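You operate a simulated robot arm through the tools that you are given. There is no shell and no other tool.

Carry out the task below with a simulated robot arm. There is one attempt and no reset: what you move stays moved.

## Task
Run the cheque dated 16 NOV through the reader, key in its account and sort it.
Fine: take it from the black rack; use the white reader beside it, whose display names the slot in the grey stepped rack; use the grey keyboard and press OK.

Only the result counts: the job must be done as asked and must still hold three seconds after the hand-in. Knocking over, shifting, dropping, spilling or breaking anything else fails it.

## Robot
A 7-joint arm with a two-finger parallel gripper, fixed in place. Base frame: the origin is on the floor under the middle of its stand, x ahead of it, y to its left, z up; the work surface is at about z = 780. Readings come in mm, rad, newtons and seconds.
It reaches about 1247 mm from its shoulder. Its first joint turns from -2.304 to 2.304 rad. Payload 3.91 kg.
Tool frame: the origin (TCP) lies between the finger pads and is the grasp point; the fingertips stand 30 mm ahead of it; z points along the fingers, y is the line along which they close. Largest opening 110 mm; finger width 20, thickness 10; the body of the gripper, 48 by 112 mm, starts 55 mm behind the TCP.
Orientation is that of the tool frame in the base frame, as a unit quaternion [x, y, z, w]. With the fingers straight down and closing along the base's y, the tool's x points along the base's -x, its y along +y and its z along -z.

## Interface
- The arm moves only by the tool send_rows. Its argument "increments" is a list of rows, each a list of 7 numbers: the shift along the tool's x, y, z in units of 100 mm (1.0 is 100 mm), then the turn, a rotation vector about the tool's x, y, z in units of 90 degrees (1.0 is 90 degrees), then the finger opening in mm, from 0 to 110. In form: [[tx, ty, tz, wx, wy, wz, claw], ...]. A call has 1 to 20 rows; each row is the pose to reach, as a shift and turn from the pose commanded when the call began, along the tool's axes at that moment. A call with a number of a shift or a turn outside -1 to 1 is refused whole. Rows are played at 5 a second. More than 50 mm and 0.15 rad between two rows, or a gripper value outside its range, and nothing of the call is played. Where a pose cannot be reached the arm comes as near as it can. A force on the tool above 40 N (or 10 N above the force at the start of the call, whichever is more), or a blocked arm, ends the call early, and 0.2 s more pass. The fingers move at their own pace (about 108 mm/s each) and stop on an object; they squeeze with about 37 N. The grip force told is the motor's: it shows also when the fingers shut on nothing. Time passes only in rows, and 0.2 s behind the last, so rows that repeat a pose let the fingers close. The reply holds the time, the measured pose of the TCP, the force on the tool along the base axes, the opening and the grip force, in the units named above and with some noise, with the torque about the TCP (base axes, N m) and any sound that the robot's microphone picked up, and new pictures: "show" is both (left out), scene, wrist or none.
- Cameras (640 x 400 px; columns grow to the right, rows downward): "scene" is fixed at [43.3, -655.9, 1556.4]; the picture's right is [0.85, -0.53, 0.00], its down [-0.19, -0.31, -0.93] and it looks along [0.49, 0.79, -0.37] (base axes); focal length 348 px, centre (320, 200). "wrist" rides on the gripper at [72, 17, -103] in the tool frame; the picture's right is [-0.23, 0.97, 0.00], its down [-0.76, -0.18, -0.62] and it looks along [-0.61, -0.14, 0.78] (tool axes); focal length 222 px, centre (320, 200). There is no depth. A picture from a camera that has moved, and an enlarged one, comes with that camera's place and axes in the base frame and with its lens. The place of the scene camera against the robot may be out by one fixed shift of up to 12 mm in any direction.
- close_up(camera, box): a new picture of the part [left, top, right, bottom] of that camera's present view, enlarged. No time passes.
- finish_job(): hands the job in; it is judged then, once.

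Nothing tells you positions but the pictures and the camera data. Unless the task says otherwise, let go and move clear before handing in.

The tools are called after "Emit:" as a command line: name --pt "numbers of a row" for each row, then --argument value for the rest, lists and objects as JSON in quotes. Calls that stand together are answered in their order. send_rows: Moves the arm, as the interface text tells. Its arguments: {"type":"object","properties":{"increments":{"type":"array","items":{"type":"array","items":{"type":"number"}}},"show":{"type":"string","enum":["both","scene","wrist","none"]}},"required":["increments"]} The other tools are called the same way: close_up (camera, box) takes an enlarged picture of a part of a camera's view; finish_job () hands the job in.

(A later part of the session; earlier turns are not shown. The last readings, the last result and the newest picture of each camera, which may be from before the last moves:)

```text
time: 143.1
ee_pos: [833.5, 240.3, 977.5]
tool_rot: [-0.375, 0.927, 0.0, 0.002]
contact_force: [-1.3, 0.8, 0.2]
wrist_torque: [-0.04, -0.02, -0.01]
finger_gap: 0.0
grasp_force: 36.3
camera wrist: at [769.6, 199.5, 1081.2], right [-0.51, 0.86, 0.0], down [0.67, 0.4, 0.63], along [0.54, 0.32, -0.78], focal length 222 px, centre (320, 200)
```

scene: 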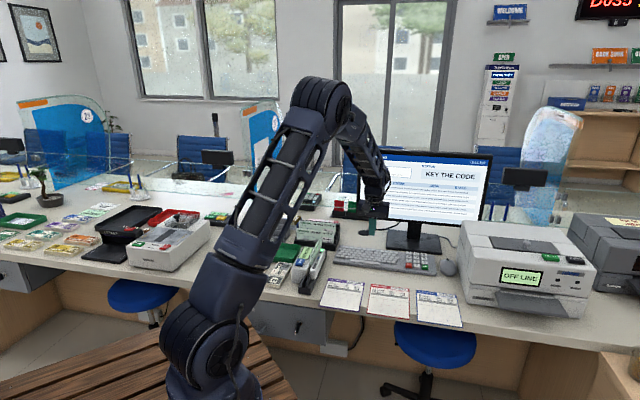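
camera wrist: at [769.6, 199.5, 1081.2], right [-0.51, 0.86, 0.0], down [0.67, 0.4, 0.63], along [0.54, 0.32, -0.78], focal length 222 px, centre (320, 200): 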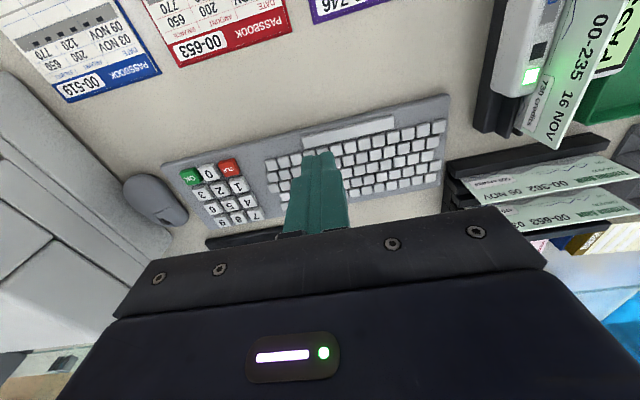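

The keypad is clearly visible on the left of the wrist view. I'll zoom in to measure the keys.

Emit:
close_up --camera "wrist" --box '[160, 130, 280, 250]'

Emit:
close_up --camera "scene" --box '[390, 240, 450, 280]'

```text
3.33 times, centred on (220, 190) of wrist
camera zoom: at [769.6, 199.5, 1081.2], right [-0.51, 0.86, 0.0], down [0.67, 0.4, 0.63], along [0.54, 0.32, -0.78], focal length 740 px, centre (653, 233)
```

zoom: 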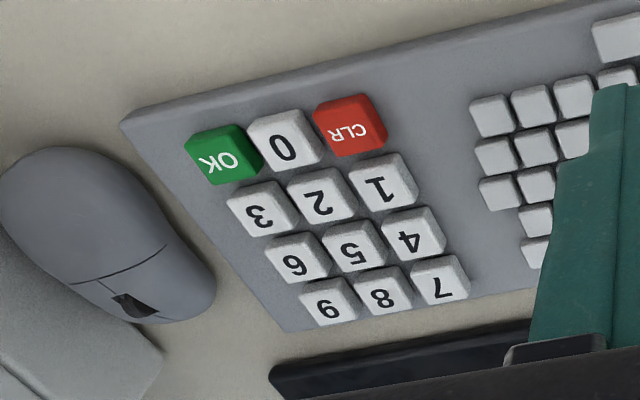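

```text
10.00 times, centred on (420, 260) of scene
camera zoom: at [43.3, -655.9, 1556.4], right [0.85, -0.53, 0.0], down [-0.19, -0.31, -0.93], along [0.49, 0.79, -0.37], focal length 3476 px, centre (-680, -400)
```

zoom: 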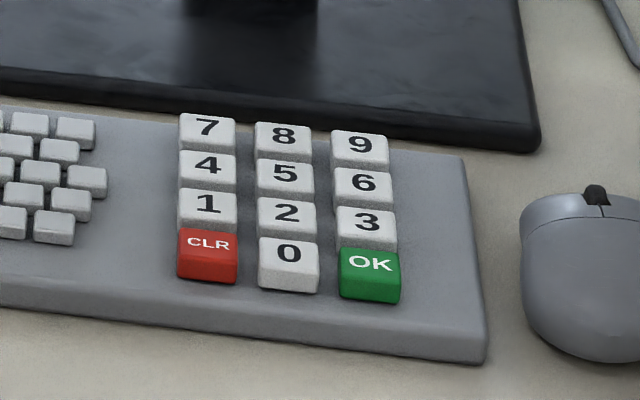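

The key tops are at z≈797 on a 32 mm pitch: '2' at (1026,170), '3' at (1048,148), '5' at (1049,192), OK at (1027,126). I'm moving above '2'.

Emit:
send_rows --pt "-0.15 -0.3 0 0 0 0 0" --pt "-0.3 -0.6 0.1 0 0 0 0" --pt "-0.45 -0.91 0.2 0 0 0 0" --show "none"

Emit:
send_rows --pt "-0.15 -0.3 0.1 0 0 0 0" --pt "-0.3 -0.6 0.2 0 0 0 0" --pt "-0.45 -0.91 0.3 0 0 0 0" --pt "-0.45 -0.91 0.6 0 0 0 0" --pt "-0.45 -0.91 0.6 0 0 0 0" --show "both"

Emit:
close_up --camera "wrist" --box '[230, 60, 410, 230]'

Emit:
close_up --camera "scene" --box '[380, 200, 460, 280]'

```text
time: 143.9
ee_pos: [926.8, 204.4, 958.6]
tool_rot: [-0.374, 0.927, 0.001, 0.003]
contact_force: [-1.1, -0.2, 0.4]
wrist_torque: [-0.02, -0.01, 0.03]
finger_gap: 0.3
grasp_force: 36.5
```

```text
time: 145.1
ee_pos: [1023.3, 171.1, 898.5]
tool_rot: [-0.375, 0.927, 0.001, 0.003]
contact_force: [-0.1, -0.4, -0.2]
wrist_torque: [0.02, -0.02, 0.0]
finger_gap: 0.0
grasp_force: 37.2
camera wrist: at [960.1, 130.9, 1001.4], right [-0.51, 0.86, 0.0], down [0.67, 0.4, 0.63], along [0.54, 0.32, -0.78], focal length 222 px, centre (320, 200)
```

scene: 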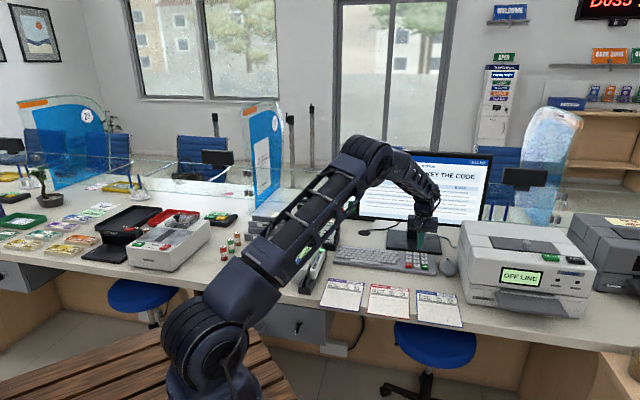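
wrist: 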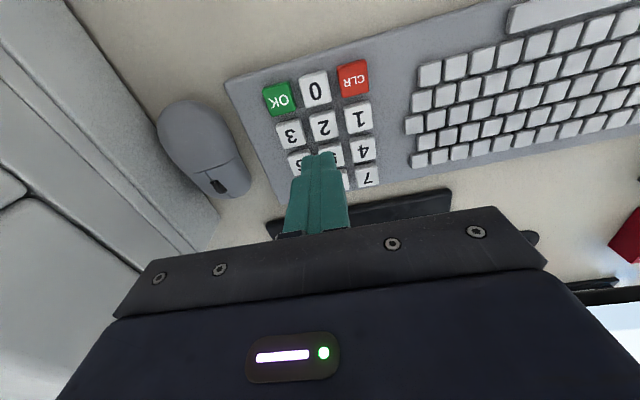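

```text
2.35 times, centred on (320, 145) of wrist
camera zoom: at [960.1, 130.9, 1001.4], right [-0.51, 0.86, 0.0], down [0.67, 0.4, 0.63], along [0.54, 0.32, -0.78], focal length 523 px, centre (320, 329)
```

zoom: 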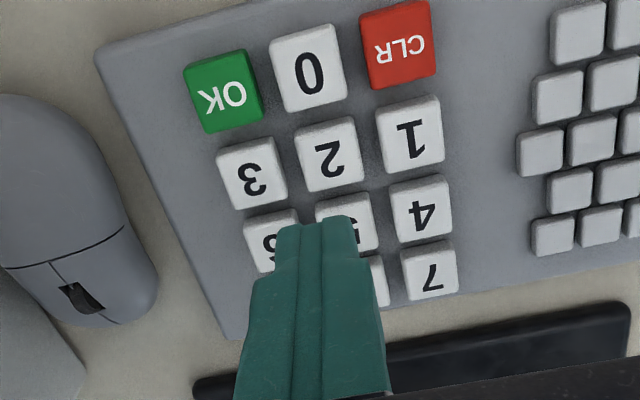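

```text
5.00 times, centred on (420, 240) of scene
camera zoom: at [43.3, -655.9, 1556.4], right [0.85, -0.53, 0.0], down [-0.19, -0.31, -0.93], along [0.49, 0.79, -0.37], focal length 1738 px, centre (-180, 0)
```

zoom: 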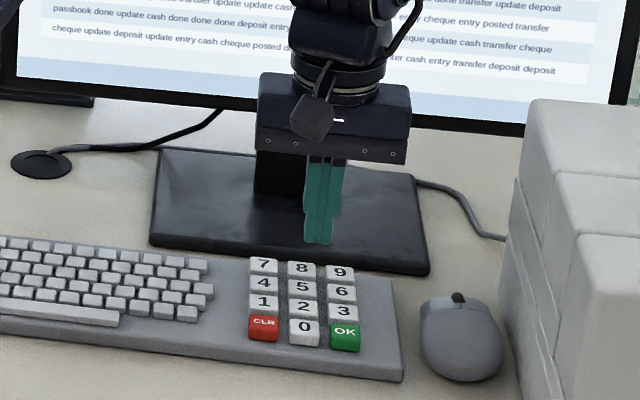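

I'm positioned over '2' within about 2 mm. I'm pressing it gently.

Emit:
send_rows --pt "0 0 0.3 0 0 0 0" --pt "0 0 0.55 0 0 0 0" --pt "0 0 0.67 0 0 0 0" --pt "0 0 0.7 0 0 0 0" --pt "0 0 0.715 0 0 0 0" --pt "0 0 0.73 0 0 0 0" --pt "0 0 0.74 0 0 0 0" --show "both"

Emit:
close_up --camera "scene" --box '[350, 140, 500, 280]'

```text
time: 146.7
ee_pos: [1023.6, 171.2, 827.8]
tool_rot: [-0.374, 0.927, 0.001, 0.005]
contact_force: [-4.8, 0.5, 32.1]
wrist_torque: [-0.05, 0.24, 0.0]
finger_gap: 0.1
grasp_force: 36.8
heard: click
camera wrist: at [960.2, 131.4, 929.7], right [-0.51, 0.86, 0.0], down [0.67, 0.4, 0.63], along [0.54, 0.32, -0.78], focal length 222 px, centre (320, 200)
```

scene: 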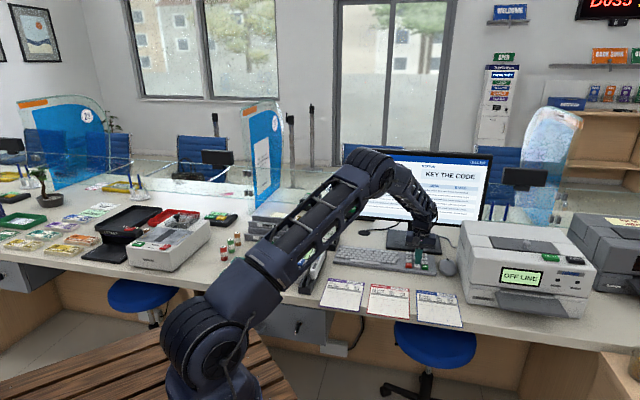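
wrist: 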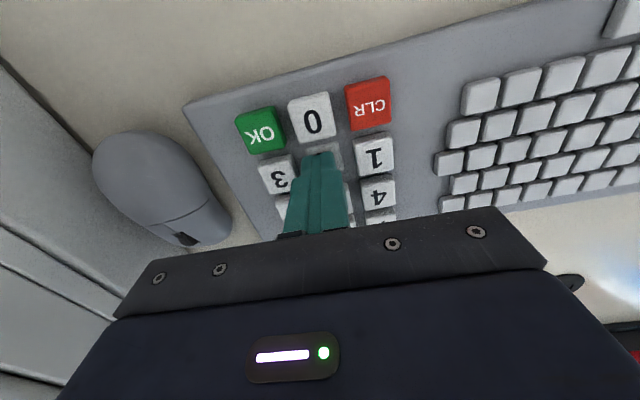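

```text
2.86 times, centred on (425, 210) of scene
camera zoom: at [43.3, -655.9, 1556.4], right [0.85, -0.53, 0.0], down [-0.19, -0.31, -0.93], along [0.49, 0.79, -0.37], focal length 993 px, centre (20, 171)
```

zoom: 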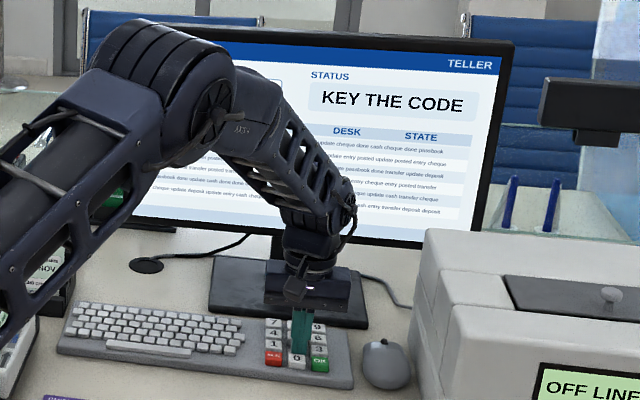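

A click, so '2' is entered. Next is '3', one key to the right: lift, shift 31.6 mm, press.

Emit:
send_rows --pt "0 0 -0.1 0 0 0 0" --pt "0 0 -0.25 0 0 0 0" --pt "0 -0.16 -0.25 0 0 0 0" --pt "0 -0.316 -0.25 0 0 0 0" --pt "0 -0.316 -0.1 0 0 0 0" --pt "0 -0.316 -0.05 0 0 0 0" --pt "0 -0.316 -0.03 0 0 0 0" --pt "0 -0.316 -0.015 0 0 0 0" --pt "0 -0.316 0.0 0 0 0 0" --show "both"

```text
time: 148.7
ee_pos: [1045.0, 147.9, 826.4]
tool_rot: [-0.375, 0.927, 0.0, 0.005]
contact_force: [-8.5, -2.4, 30.5]
wrist_torque: [-0.1, 0.32, 0.0]
finger_gap: 0.0
grasp_force: 36.8
heard: click
camera wrist: at [982.0, 108.3, 930.0], right [-0.51, 0.86, 0.0], down [0.67, 0.4, 0.63], along [0.54, 0.32, -0.78], focal length 222 px, centre (320, 200)
```

scene: 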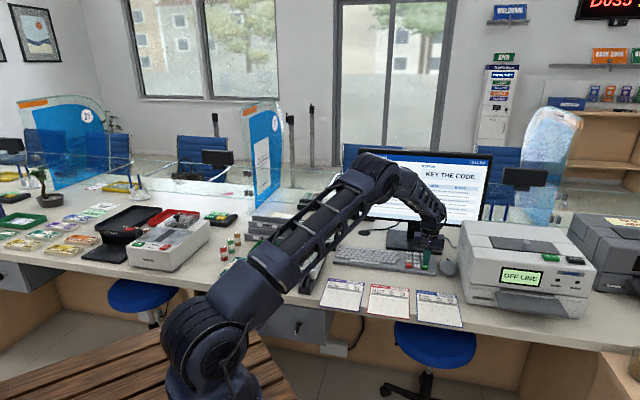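
wrist: 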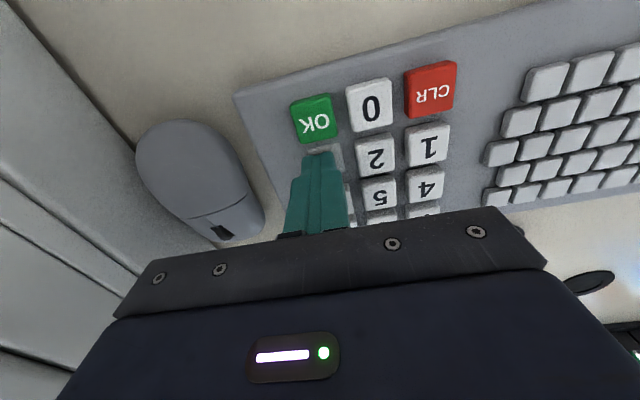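

'3' clicked. Now '5': up one row and one column left.

Emit:
send_rows --pt "0 0 -0.1 0 0 0 0" --pt "0 0 -0.25 0 0 0 0" --pt "-0.16 0.16 -0.25 0 0 0 0" --pt "-0.316 0.316 -0.25 0 0 0 0" --pt "-0.316 0.316 -0.1 0 0 0 0" --pt "-0.316 0.316 -0.05 0 0 0 0" --pt "-0.316 0.316 -0.03 0 0 0 0" --pt "-0.316 0.316 -0.015 0 0 0 0" --pt "-0.316 0.316 0.0 0 0 0 0" --show "both"

```text
time: 150.7
ee_pos: [1046.7, 192.8, 827.6]
tool_rot: [-0.375, 0.927, 0.001, 0.004]
contact_force: [-4.4, -4.9, 29.9]
wrist_torque: [-0.22, 0.2, -0.04]
finger_gap: 0.1
grasp_force: 36.2
heard: click
camera wrist: at [983.0, 152.9, 930.2], right [-0.51, 0.86, 0.0], down [0.67, 0.4, 0.63], along [0.54, 0.32, -0.78], focal length 222 px, centre (320, 200)
```

scene: 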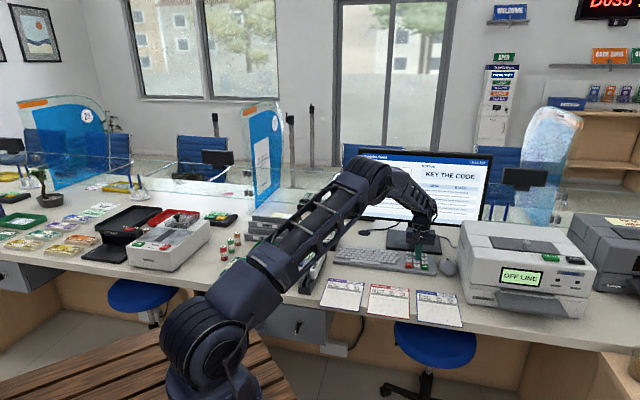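
wrist: 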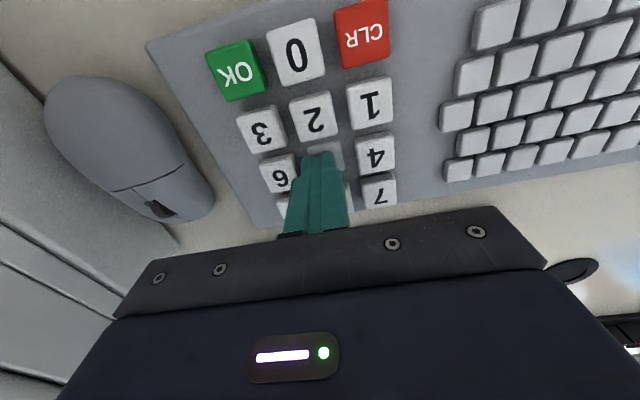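

Three clicks are in. Before OK, I want to read the account shown on the screen, so I'm lifting, backing away and tilting the wrist camera up toward the monitor.

Emit:
send_rows --pt "0 0 -0.3 0 0 0 0" --pt "0.2 0 -0.6 0 -0.09 0 0" --pt "0.4 0 -0.9 0 -0.18 0 0" --pt "0.6 0 -0.95 0 -0.27 0 0" --pt "0.8 0 -0.95 0 -0.36 0 0" --pt "0.9 0 -0.95 0 -0.45 0 0" --pt "0.9 0 -0.95 0 -0.45 0 0" --show "both"

```text
time: 152.3
ee_pos: [981.9, 130.8, 920.1]
tool_rot: [-0.351, 0.868, 0.13, 0.324]
contact_force: [0.6, -0.9, -0.5]
wrist_torque: [-0.04, 0.02, 0.0]
finger_gap: 0.0
grasp_force: 36.8
camera wrist: at [882.4, 56.5, 951.0], right [-0.55, 0.82, 0.15], down [0.24, -0.01, 0.97], along [0.8, 0.57, -0.19], focal length 222 px, centre (320, 200)
```

scene: 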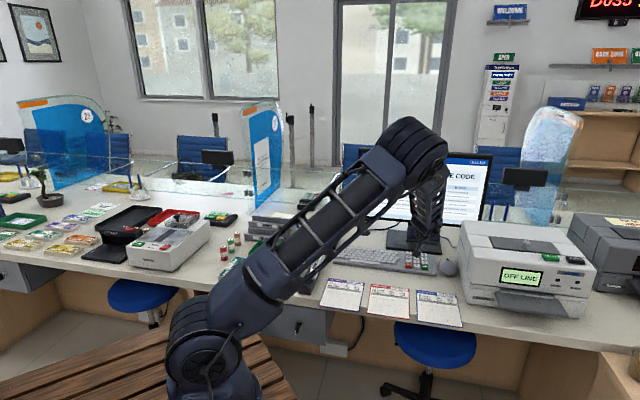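
wrist: 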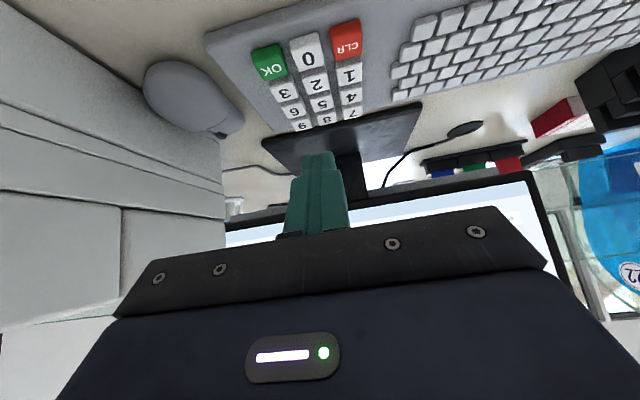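

The gripper body blocks that view. I'll level the tool again and back the arm off so the scene camera can see the account box.

Emit:
send_rows --pt "0 0 0 0 0.09 0 0" --pt "0 0 0 0 0.18 0 0" --pt "0 0 0 0 0.27 0 0" --pt "0 0 0 0 0.36 0 0" --pt "0 0 0 0 0.45 0 0" --pt "0 0 0 0 0.45 0 0" --show "none"

Emit:
send_rows --pt "0 0.33 -0.15 0 0 0 0" --pt "0 0.66 -0.3 0 0 0 0" --pt "0 1.0 -0.45 0 0 0 0" --show "none"

Emit:
send_rows --pt "0.15 0.33 0 0 0 0 0" --pt "0.3 0.66 0 0 0 0 0" --pt "0.45 1.0 0 0 0 0 0" --show "scene"

Emit:
close_up --camera "scene" --box '[350, 140, 500, 240]'

```text
time: 153.7
ee_pos: [979.4, 129.3, 920.4]
tool_rot: [-0.374, 0.927, 0.0, 0.001]
contact_force: [-0.5, -1.7, -0.8]
wrist_torque: [-0.02, 0.01, 0.04]
finger_gap: 0.0
grasp_force: 36.9
```

```text
time: 154.5
ee_pos: [911.5, 202.2, 965.5]
tool_rot: [-0.375, 0.927, 0.001, 0.002]
contact_force: [0.0, -0.7, -1.0]
wrist_torque: [0.05, 0.01, -0.01]
finger_gap: 0.0
grasp_force: 36.6
```

```text
time: 155.3
ee_pos: [810.0, 241.9, 963.0]
tool_rot: [-0.374, 0.927, 0.001, 0.003]
contact_force: [0.1, 0.2, 0.3]
wrist_torque: [0.06, -0.01, 0.02]
finger_gap: 0.0
grasp_force: 37.1
```

scene: 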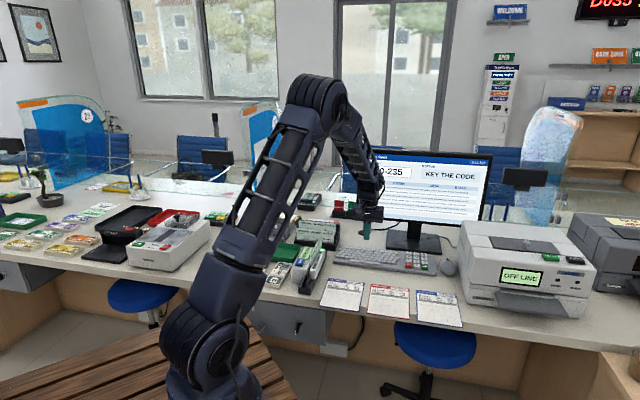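

```text
4.00 times, centred on (425, 190) of scene
camera zoom: at [43.3, -655.9, 1556.4], right [0.85, -0.53, 0.0], down [-0.19, -0.31, -0.93], along [0.49, 0.79, -0.37], focal length 1390 px, centre (-100, 240)
```

zoom: 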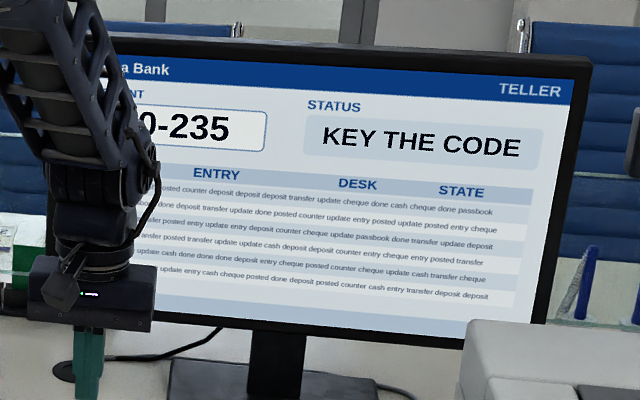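

The screen shows 00-235. Now I'm going back to press OK.

Emit:
send_rows --pt "-0.12 -0.39 0 0 0 0 0" --pt "-0.24 -0.77 0 0 0 0 0" --show "none"

Emit:
send_rows --pt "-0.12 -0.39 0 0 0 0 0" --pt "-0.24 -0.77 0 0 0 0 0" --show "none"

Emit:
send_rows --pt "-0.12 -0.39 0.1 0 0 0 0" --pt "-0.24 -0.775 0.25 0 0 0 0" --pt "-0.24 -0.775 0.6 0 0 0 0" --pt "-0.24 -0.775 0.9 0 0 0 0" --pt "-0.24 -0.775 0.9 0 0 0 0" --show "wrist"

Emit:
close_up --camera "wrist" --box '[230, 60, 410, 230]'

```text
time: 155.9
ee_pos: [879.8, 203.0, 963.4]
tool_rot: [-0.375, 0.927, 0.001, 0.003]
contact_force: [0.0, 0.0, -0.1]
wrist_torque: [0.01, -0.01, 0.01]
finger_gap: 0.0
grasp_force: 36.9
```

```text
time: 156.5
ee_pos: [953.3, 165.3, 964.8]
tool_rot: [-0.374, 0.927, 0.001, 0.003]
contact_force: [0.5, 0.9, 0.8]
wrist_torque: [-0.04, 0.01, 0.0]
finger_gap: 0.1
grasp_force: 36.9
```

```text
time: 157.7
ee_pos: [1022.4, 127.1, 874.7]
tool_rot: [-0.375, 0.927, 0.002, 0.002]
contact_force: [0.1, 0.8, 0.6]
wrist_torque: [-0.05, -0.01, -0.04]
finger_gap: 0.0
grasp_force: 37.0
camera wrist: at [959.5, 86.4, 978.2], right [-0.51, 0.86, 0.0], down [0.67, 0.4, 0.63], along [0.54, 0.32, -0.78], focal length 222 px, centre (320, 200)
```

wrist: 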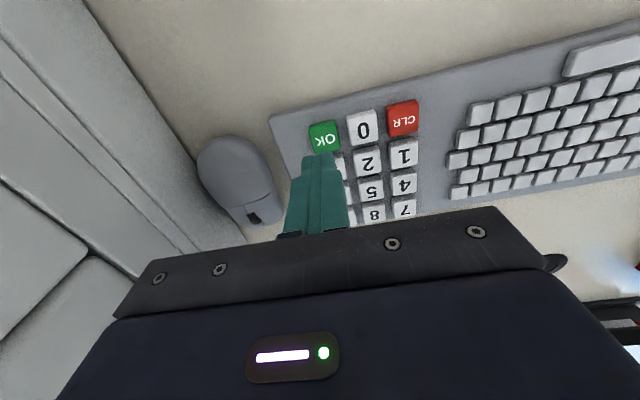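

```text
2.35 times, centred on (320, 145) of wrist
camera zoom: at [959.5, 86.4, 978.2], right [-0.51, 0.86, 0.0], down [0.67, 0.4, 0.63], along [0.54, 0.32, -0.78], focal length 523 px, centre (320, 329)
```

zoom: 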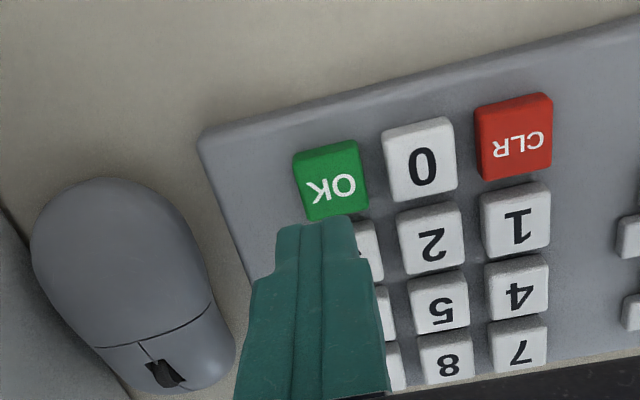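

I'm over OK within a couple of millimetres. Pressing.

Emit:
send_rows --pt "0 0 0.25 0 0 0 0" --pt "0 0 0.4 0 0 0 0" --pt "0 0 0.45 0 0 0 0" --pt "0 0 0.47 0 0 0 0" --pt "0 0 0.485 0 0 0 0" --pt "0 0 0.5 0 0 0 0" --show "both"

Emit:
close_up --camera "scene" --box '[350, 140, 500, 240]'

```text
time: 159.1
ee_pos: [1024.0, 126.2, 828.0]
tool_rot: [-0.375, 0.927, 0.001, 0.005]
contact_force: [-1.5, -1.0, 28.5]
wrist_torque: [-0.11, 0.14, 0.0]
finger_gap: 0.0
grasp_force: 36.5
heard: click
camera wrist: at [959.6, 87.0, 930.1], right [-0.51, 0.86, 0.0], down [0.67, 0.4, 0.63], along [0.54, 0.32, -0.78], focal length 222 px, centre (320, 200)
```

scene: 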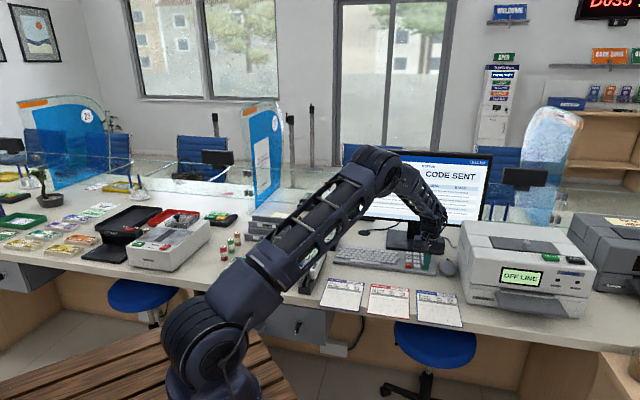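
wrist: 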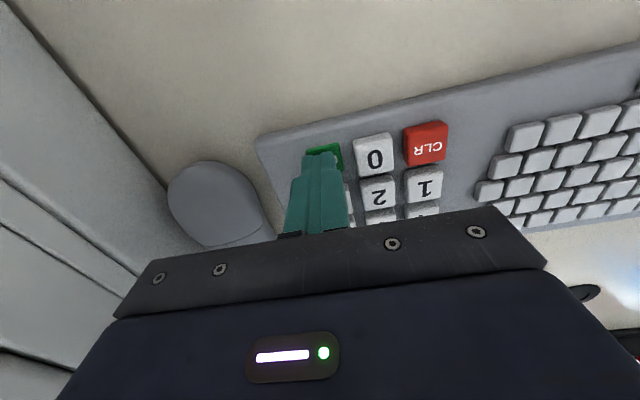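

```text
4.00 times, centred on (425, 190) of scene
camera zoom: at [43.3, -655.9, 1556.4], right [0.85, -0.53, 0.0], down [-0.19, -0.31, -0.93], along [0.49, 0.79, -0.37], focal length 1390 px, centre (-100, 240)
```

zoom: 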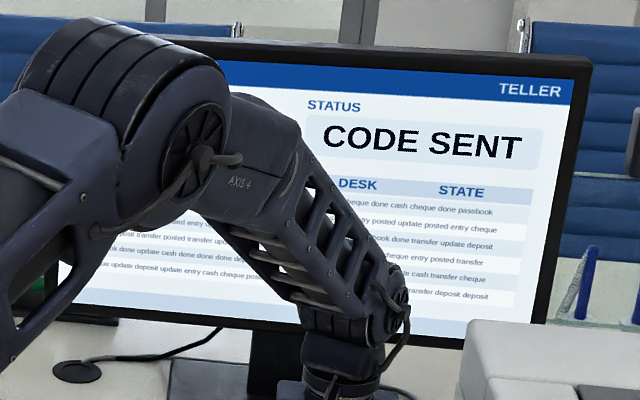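

The screen reports CODE SENT. Now I'm lifting off and returning to the reader to take the cheque.

Emit:
send_rows --pt "0 0 -0.2 0 0 0 0" --pt "0 0 -0.6 0 0 0 0" --pt "0 0 -1.0 0 0 0 0" --pt "0.1 0.35 -1.0 0 0 0 0" --pt "0.2 0.7 -1.0 0 0 0 0" --pt "0.3 1.0 -1.0 0 0 0 0" --show "none"

Emit:
send_rows --pt "0.1 0.33 -0.2 0 0 0 0" --pt "0.2 0.66 -0.4 0 0 0 0" --pt "0.3 1.0 -0.4 0 0 0 0" --show "none"

Emit:
send_rows --pt "0.1 0.33 0 0 0 0 0" --pt "0.2 0.66 0 0 0 0 0" --pt "0.3 1.0 0 0 0 0 30" --show "none"

Emit:
send_rows --pt "0.1 0.33 0 0 0 0 30" --pt "0.2 0.66 0 0 0 0 30" --pt "0.3 0.95 0 0 0 0 30" --pt "0.3 0.95 0 0 0 0 30" --show "both"

Emit:
close_up --camera "wrist" --box '[230, 0, 410, 220]'

Emit:
close_up --camera "scene" --box '[270, 215, 350, 305]'

```text
time: 160.5
ee_pos: [931.6, 176.7, 922.8]
tool_rot: [-0.374, 0.927, 0.002, 0.002]
contact_force: [-0.1, -0.3, 0.1]
wrist_torque: [0.03, 0.01, 0.0]
finger_gap: 0.0
grasp_force: 37.0
```

```text
time: 161.3
ee_pos: [840.2, 228.2, 964.9]
tool_rot: [-0.374, 0.927, 0.001, 0.003]
contact_force: [-0.4, -1.0, -0.2]
wrist_torque: [0.03, 0.01, 0.0]
finger_gap: 0.0
grasp_force: 37.0
```

```text
time: 162.1
ee_pos: [748.4, 278.4, 963.0]
tool_rot: [-0.374, 0.927, 0.001, 0.002]
contact_force: [0.2, 0.1, 0.0]
wrist_torque: [0.04, 0.05, 0.03]
finger_gap: 29.9
grasp_force: 0.0
```

```text
time: 163.1
ee_pos: [661.0, 325.1, 963.0]
tool_rot: [-0.375, 0.927, 0.001, 0.003]
contact_force: [0.2, -0.5, 0.0]
wrist_torque: [0.0, 0.01, -0.02]
finger_gap: 30.0
grasp_force: 0.1
camera wrist: at [597.9, 286.7, 1066.1], right [-0.51, 0.86, 0.0], down [0.67, 0.4, 0.63], along [0.54, 0.32, -0.78], focal length 222 px, centre (320, 200)
```

scene: 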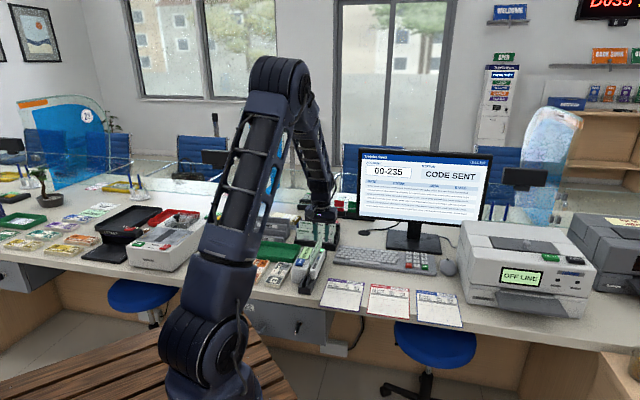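
wrist: 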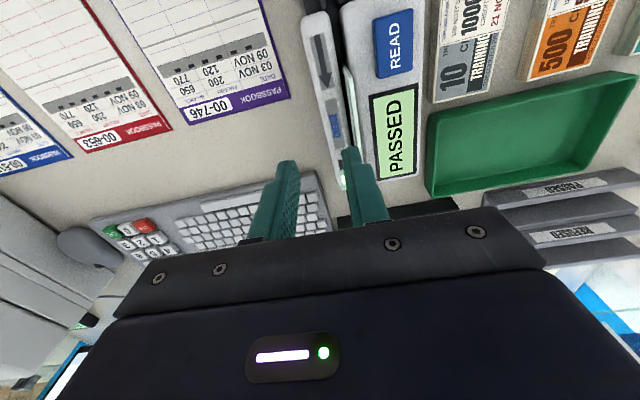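

```text
1.82 times, centred on (320, 110) of wrist
camera zoom: at [597.9, 286.7, 1066.1], right [-0.51, 0.86, 0.0], down [0.67, 0.4, 0.63], along [0.54, 0.32, -0.78], focal length 404 px, centre (320, 364)
```

zoom: 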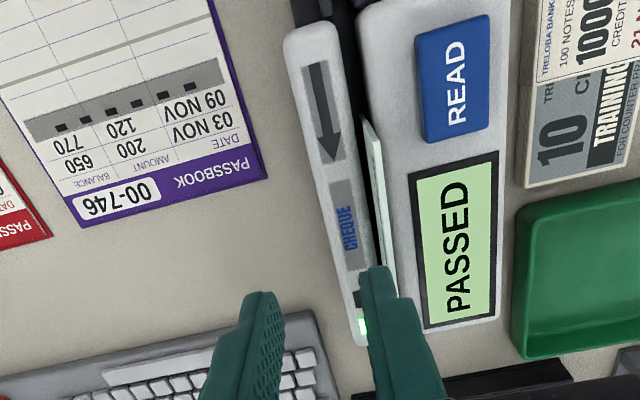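

```text
4.44 times, centred on (310, 260) of scene
camera zoom: at [43.3, -655.9, 1556.4], right [0.85, -0.53, 0.0], down [-0.19, -0.31, -0.93], along [0.49, 0.79, -0.37], focal length 1545 px, centre (364, -67)
```

zoom: 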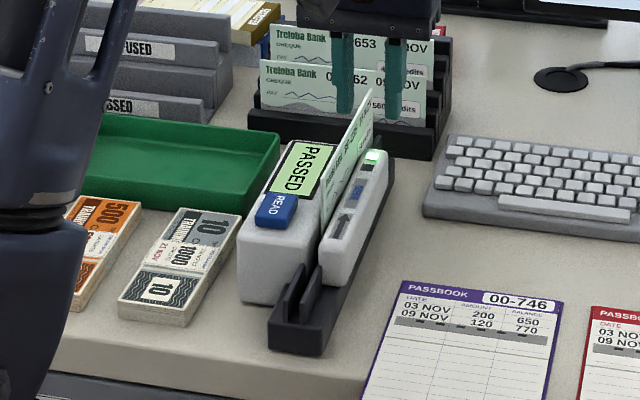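

The cheque stands in the reader with its near end at about w=654 and PASSED still showing. I'm moving above its middle.

Emit:
send_rows --pt "-0.2 0.15 0 0 0 0 30" --pt "-0.402 0.3 0 0 0 0 24" --pt "-0.402 0.3 0.2 0 0 0 24" --pt "-0.402 0.3 0.4 0 0 0 24" --pt "-0.402 0.3 0.4 0 0 0 24" --show "wrist"

Emit:
close_up --camera "wrist" --box '[250, 0, 390, 220]'

```text
time: 164.3
ee_pos: [671.1, 376.5, 924.2]
tool_rot: [-0.375, 0.927, 0.001, 0.003]
contact_force: [0.6, -0.6, -0.5]
wrist_torque: [0.04, -0.03, 0.0]
finger_gap: 24.1
grasp_force: 0.0
camera wrist: at [607.2, 337.2, 1027.1], right [-0.51, 0.86, 0.0], down [0.67, 0.4, 0.63], along [0.54, 0.32, -0.78], focal length 222 px, centre (320, 200)
```

wrist: 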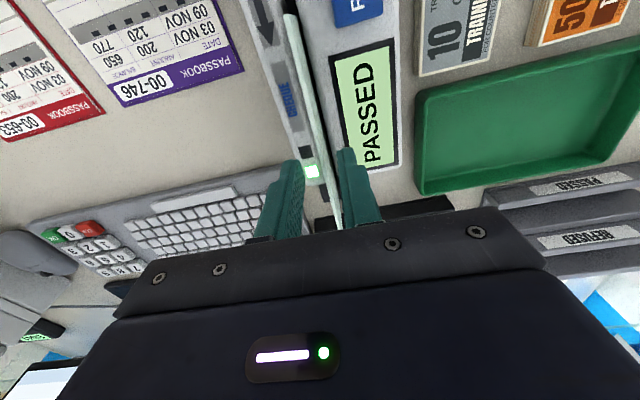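

```text
1.82 times, centred on (320, 110) of wrist
camera zoom: at [607.2, 337.2, 1027.1], right [-0.51, 0.86, 0.0], down [0.67, 0.4, 0.63], along [0.54, 0.32, -0.78], focal length 404 px, centre (320, 364)
```

zoom: 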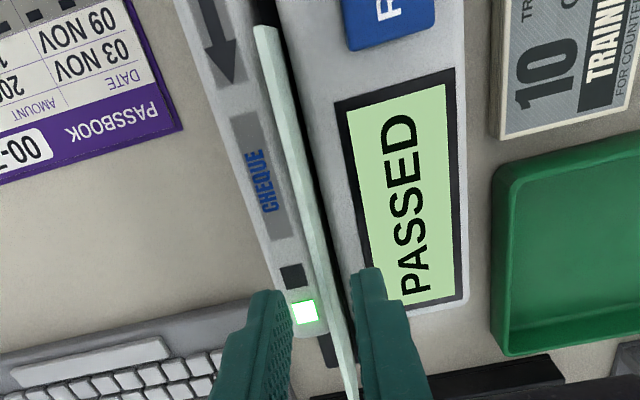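

The cheque's top leans about 2-3 mm toward the display side. I'm shifting to match, lowering and gripping.

Emit:
send_rows --pt "0 0.022 0.1 0 0 0 24" --pt "0 0.022 0.2 0 0 0 24" --pt "0 0.022 0.3 0 0 0 24" --pt "0 0.022 0.31 0 0 0 12" --pt "0 0.022 0.31 0 0 0 0" --pt "0 0.022 0.31 0 0 0 0" --pt "0 0.022 0.31 0 0 0 0" --show "wrist"

Emit:
close_up --camera "wrist" --box '[250, 0, 390, 220]'

```text
time: 165.9
ee_pos: [668.5, 377.6, 893.0]
tool_rot: [-0.375, 0.927, 0.0, 0.003]
contact_force: [0.8, 0.0, 0.5]
wrist_torque: [-0.05, 0.07, -0.02]
finger_gap: 0.3
grasp_force: 36.8
camera wrist: at [605.3, 338.5, 995.9], right [-0.51, 0.86, 0.0], down [0.67, 0.4, 0.63], along [0.54, 0.32, -0.78], focal length 222 px, centre (320, 200)
```

wrist: 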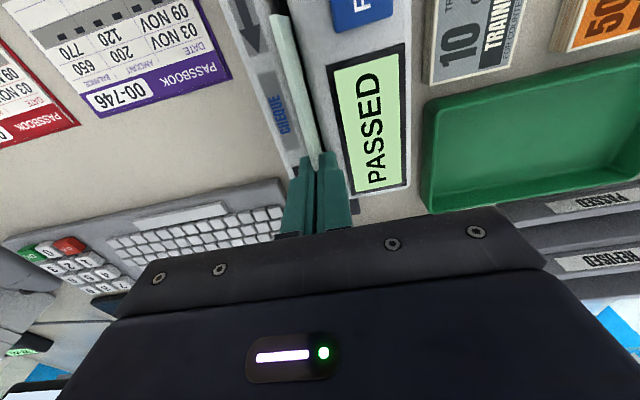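

```text
1.82 times, centred on (320, 110) of wrist
camera zoom: at [605.3, 338.5, 995.9], right [-0.51, 0.86, 0.0], down [0.67, 0.4, 0.63], along [0.54, 0.32, -0.78], focal length 404 px, centre (320, 364)
```

zoom: 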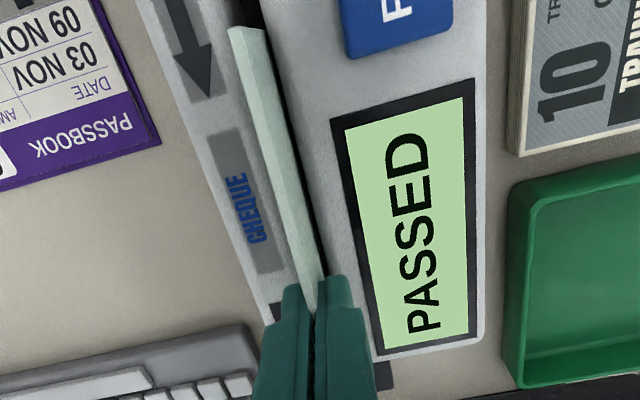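

Gripped cleanly with no side force. I'm lifting the cheque out and turning it to match the grey rack, with the printed face toward the teller side.

Emit:
send_rows --pt "0 0 -0.2 0 0 0 0" --pt "0 0 -0.5 0 0 0 0" --pt "0 0 -0.8 0 0 0 0" --pt "0 0 -1.0 0 0 0 0" --pt "0 0 -1.0 0 0 0 0" --show "none"

Emit:
send_rows --pt "0.03 0.08 0 0 0 0.083 0" --pt "0.06 0.16 0 0 0 0.167 0" --pt "0.09 0.24 0 0 0 0.25 0" --pt "0.12 0.32 0 0 0 0.333 0" --pt "0.15 0.4 0 0 0 0.417 0" --pt "0.18 0.48 0 0 0 0.5 0" --pt "0.21 0.56 0 0 0 0.583 0" --pt "0.24 0.64 0 0 0 0.667 0" --pt "0.27 0.72 0 0 0 0.75 0" --pt "0.3 0.8 0 0 0 0.833 0" --pt "0.3 0.88 0 0 0 0.917 0" --pt "0.3 0.95 0 0 0 0.99 0" --pt "0.3 0.95 0 0 0 0.99 0" --show "both"

Emit:
close_up --camera "scene" --box '[230, 180, 350, 280]'

```text
time: 167.1
ee_pos: [667.3, 378.4, 992.7]
tool_rot: [-0.374, 0.927, 0.001, 0.002]
contact_force: [0.3, 0.5, 0.5]
wrist_torque: [0.02, 0.01, 0.01]
finger_gap: 0.0
grasp_force: 36.9
```

```text
time: 169.9
ee_pos: [580.4, 425.5, 991.7]
tool_rot: [0.383, 0.924, 0.002, 0.002]
contact_force: [-0.1, 0.1, 0.0]
wrist_torque: [-0.01, 0.01, -0.03]
finger_gap: 0.2
grasp_force: 37.1
camera wrist: at [541.7, 487.2, 1095.9], right [0.85, 0.53, 0.01], down [0.41, -0.67, 0.62], along [0.33, -0.53, -0.78], focal length 222 px, centre (320, 200)
```

scene: 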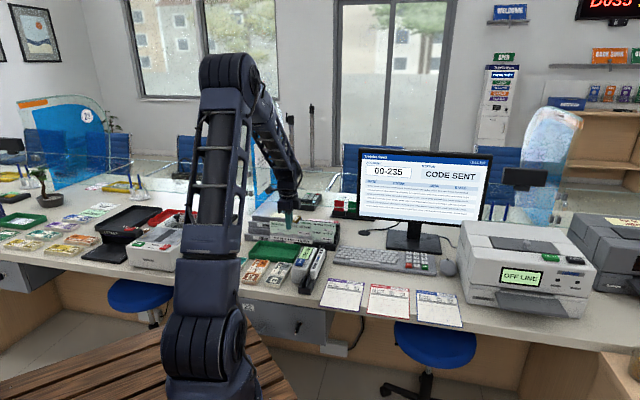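
wrist: 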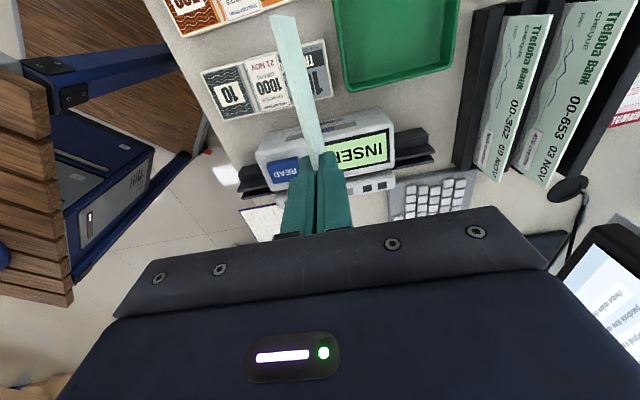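

```text
4.00 times, centred on (290, 230) of scene
camera zoom: at [43.3, -655.9, 1556.4], right [0.85, -0.53, 0.0], down [-0.19, -0.31, -0.93], along [0.49, 0.79, -0.37], focal length 1390 px, centre (440, 80)
```

zoom: 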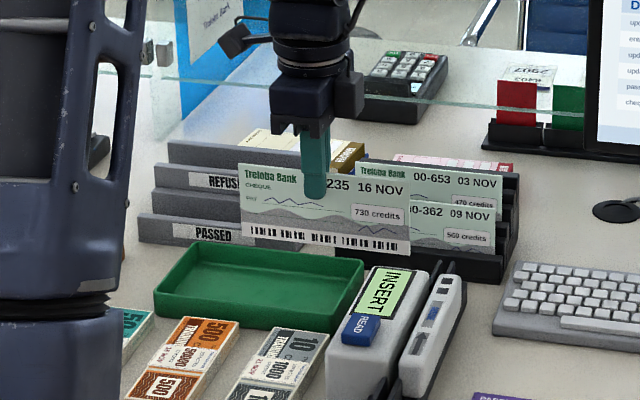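

The cheque now faces the teller side and the reader has gone back to INSERT as expected. I'm carrying it over toward the grey rack at a safe height to measure the PASSED slot.

Emit:
send_rows --pt "0.33 0 0 0 0 0 0" --pt "0.66 0 0 0 0 0 0" --pt "1.0 0 0 0 0 0 0" --show "none"

Emit:
send_rows --pt "0.27 0.2 0 0 0 0 0" --pt "0.54 0.4 0 0 0 0 0" --pt "0.8 0.6 0 0 0 0 0" --pt "0.8 0.6 0 0 0 0 0" --show "both"

Emit:
close_up --camera "scene" --box '[230, 190, 330, 270]'

Emit:
close_up --camera "wrist" --box '[300, 0, 540, 200]'

```text
time: 170.7
ee_pos: [510.2, 496.1, 993.8]
tool_rot: [0.383, 0.924, 0.002, 0.001]
contact_force: [0.1, -1.1, 0.2]
wrist_torque: [0.02, 0.06, -0.03]
finger_gap: 0.2
grasp_force: 37.2
```

```text
time: 171.7
ee_pos: [495.9, 595.2, 993.6]
tool_rot: [0.384, 0.923, 0.002, 0.001]
contact_force: [0.0, 0.5, 1.0]
wrist_torque: [0.0, 0.03, 0.02]
finger_gap: 0.1
grasp_force: 37.3
camera wrist: at [457.7, 657.5, 1097.4], right [0.85, 0.53, 0.01], down [0.41, -0.67, 0.62], along [0.33, -0.53, -0.78], focal length 222 px, centre (320, 200)
```

scene: 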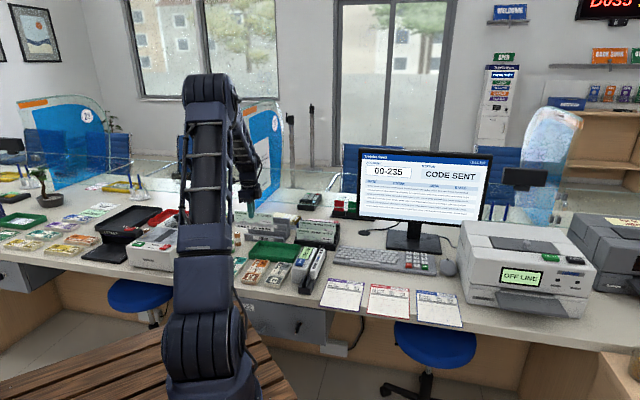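
wrist: 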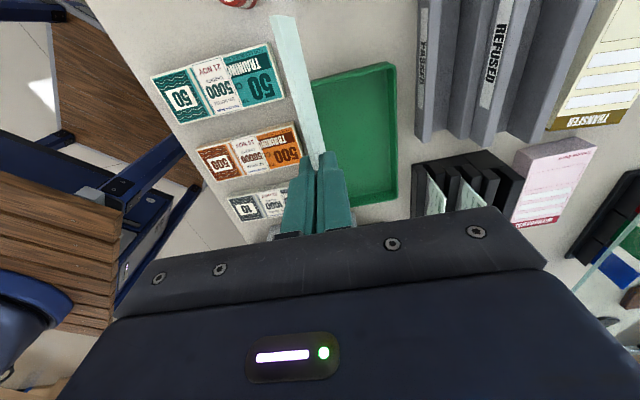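

```text
5.00 times, centred on (280, 230) of scene
camera zoom: at [43.3, -655.9, 1556.4], right [0.85, -0.53, 0.0], down [-0.19, -0.31, -0.93], along [0.49, 0.79, -0.37], focal length 1738 px, centre (520, 50)
```

zoom: 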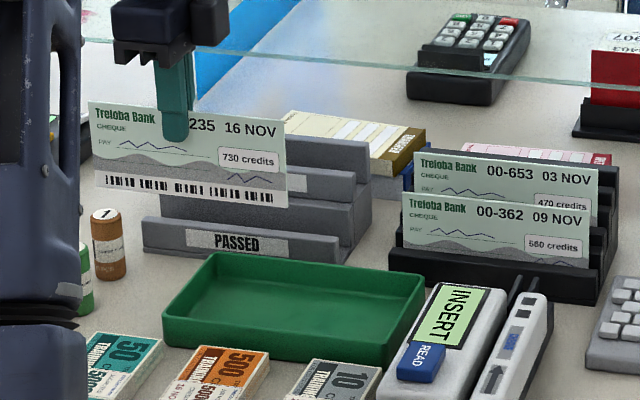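

```text
2.00 times, centred on (420, 100) of wrist
camera zoom: at [457.7, 657.5, 1097.4], right [0.85, 0.53, 0.01], down [0.41, -0.67, 0.62], along [0.33, -0.53, -0.78], focal length 444 px, centre (120, 400)
```

zoom: 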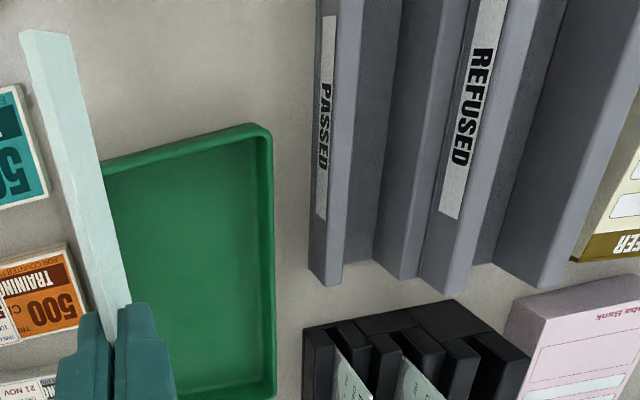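

The grey rack is at the upper right of the view, with the PASSED pocket at the front. I'll zoom in to measure it.

Emit:
close_up --camera "wrist" --box '[400, 50, 520, 160]'

Emit:
close_up --camera "wrist" --box '[400, 0, 520, 100]'

Emit:
close_up --camera "scene" --box '[245, 205, 310, 250]'

```text
3.64 times, centred on (460, 105) of wrist
camera zoom: at [457.7, 657.5, 1097.4], right [0.85, 0.53, 0.01], down [0.41, -0.67, 0.62], along [0.33, -0.53, -0.78], focal length 808 px, centre (-189, 546)
```

zoom: 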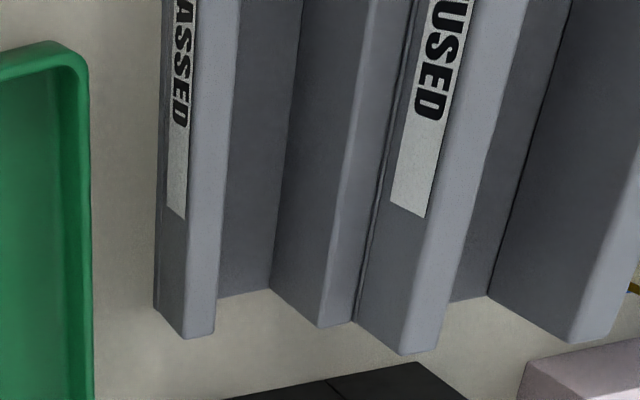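

```text
4.00 times, centred on (460, 50) of wrist
camera zoom: at [457.7, 657.5, 1097.4], right [0.85, 0.53, 0.01], down [0.41, -0.67, 0.62], along [0.33, -0.53, -0.78], focal length 888 px, centre (-240, 800)
```

zoom: 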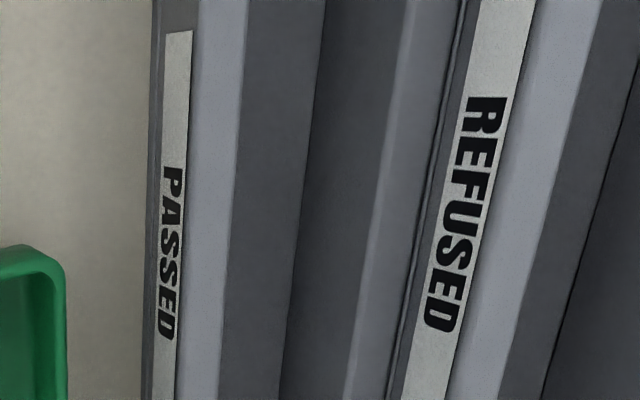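

```text
8.89 times, centred on (278, 228) of scene
camera zoom: at [43.3, -655.9, 1556.4], right [0.85, -0.53, 0.0], down [-0.19, -0.31, -0.93], along [0.49, 0.79, -0.37], focal length 3090 px, centre (698, -44)
```

zoom: 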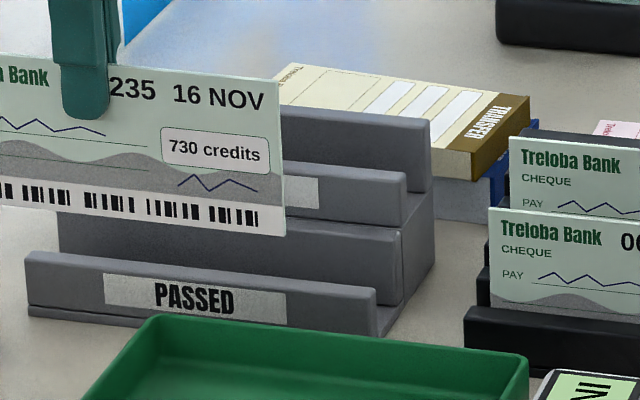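

I put the PASSED pocket at w≈909-939, about 29 mm wide, with its floor near z=786, a low front wall at 808 and a back wall at 825. In such a wide pocket the cheque should lean back, so I'll tilt it about 8° backward and set it down centred along the pocket. I'm moving in and tilting now.

Emit:
send_rows --pt "0.07 0.3 0 0 0 0 0" --pt "0.14 0.6 0 0 0 0 0" --pt "0.22 0.9 0 0 0 0 0" --pt "0.22 1.0 0 0.045 0 0 0" --pt "0.22 1.0 0 0.089 0 0 0" --pt "0.22 1.0 0 0.089 0 0 0" --show "both"

Emit:
close_up --camera "wrist" --box '[250, 0, 450, 180]'

Emit:
close_up --camera "scene" --box '[230, 180, 320, 260]'

```text
time: 173.1
ee_pos: [550.3, 682.0, 992.7]
tool_rot: [0.383, 0.921, -0.062, -0.026]
contact_force: [0.7, 0.0, 0.1]
wrist_torque: [-0.04, -0.02, 0.02]
finger_gap: 0.2
grasp_force: 37.3
camera wrist: at [522.7, 753.5, 1094.0], right [0.84, 0.52, -0.13], down [0.47, -0.6, 0.64], along [0.25, -0.6, -0.76], focal length 222 px, centre (320, 200)
```

scene: 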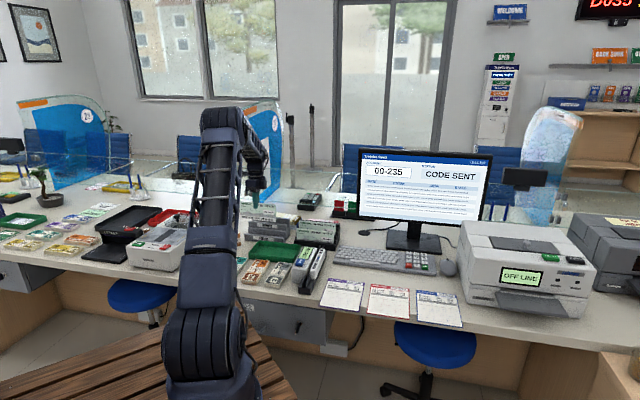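
wrist: 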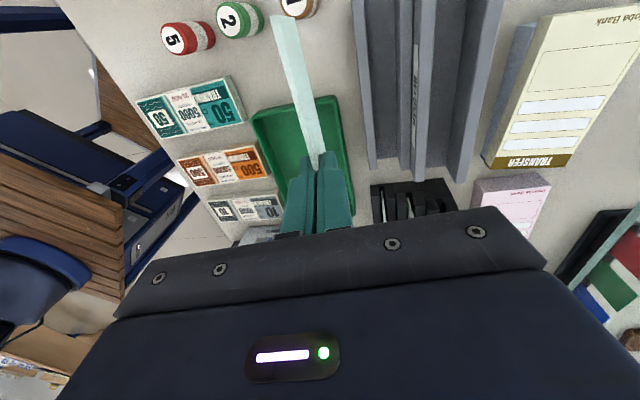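

```text
2.22 times, centred on (350, 90) of wrist
camera zoom: at [522.7, 753.5, 1094.0], right [0.84, 0.52, -0.13], down [0.47, -0.6, 0.64], along [0.25, -0.6, -0.76], focal length 494 px, centre (253, 444)
```

zoom: 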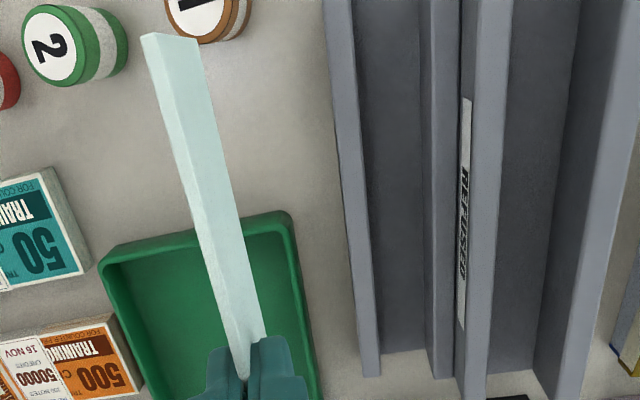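

```text
5.00 times, centred on (275, 220) of scene
camera zoom: at [43.3, -655.9, 1556.4], right [0.85, -0.53, 0.0], down [-0.19, -0.31, -0.93], along [0.49, 0.79, -0.37], focal length 1738 px, centre (545, 100)
```

zoom: 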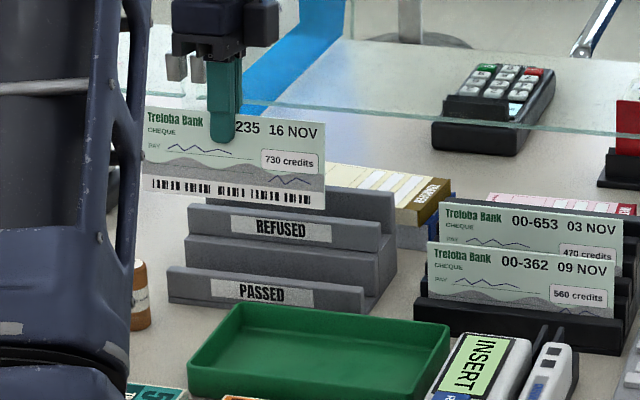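

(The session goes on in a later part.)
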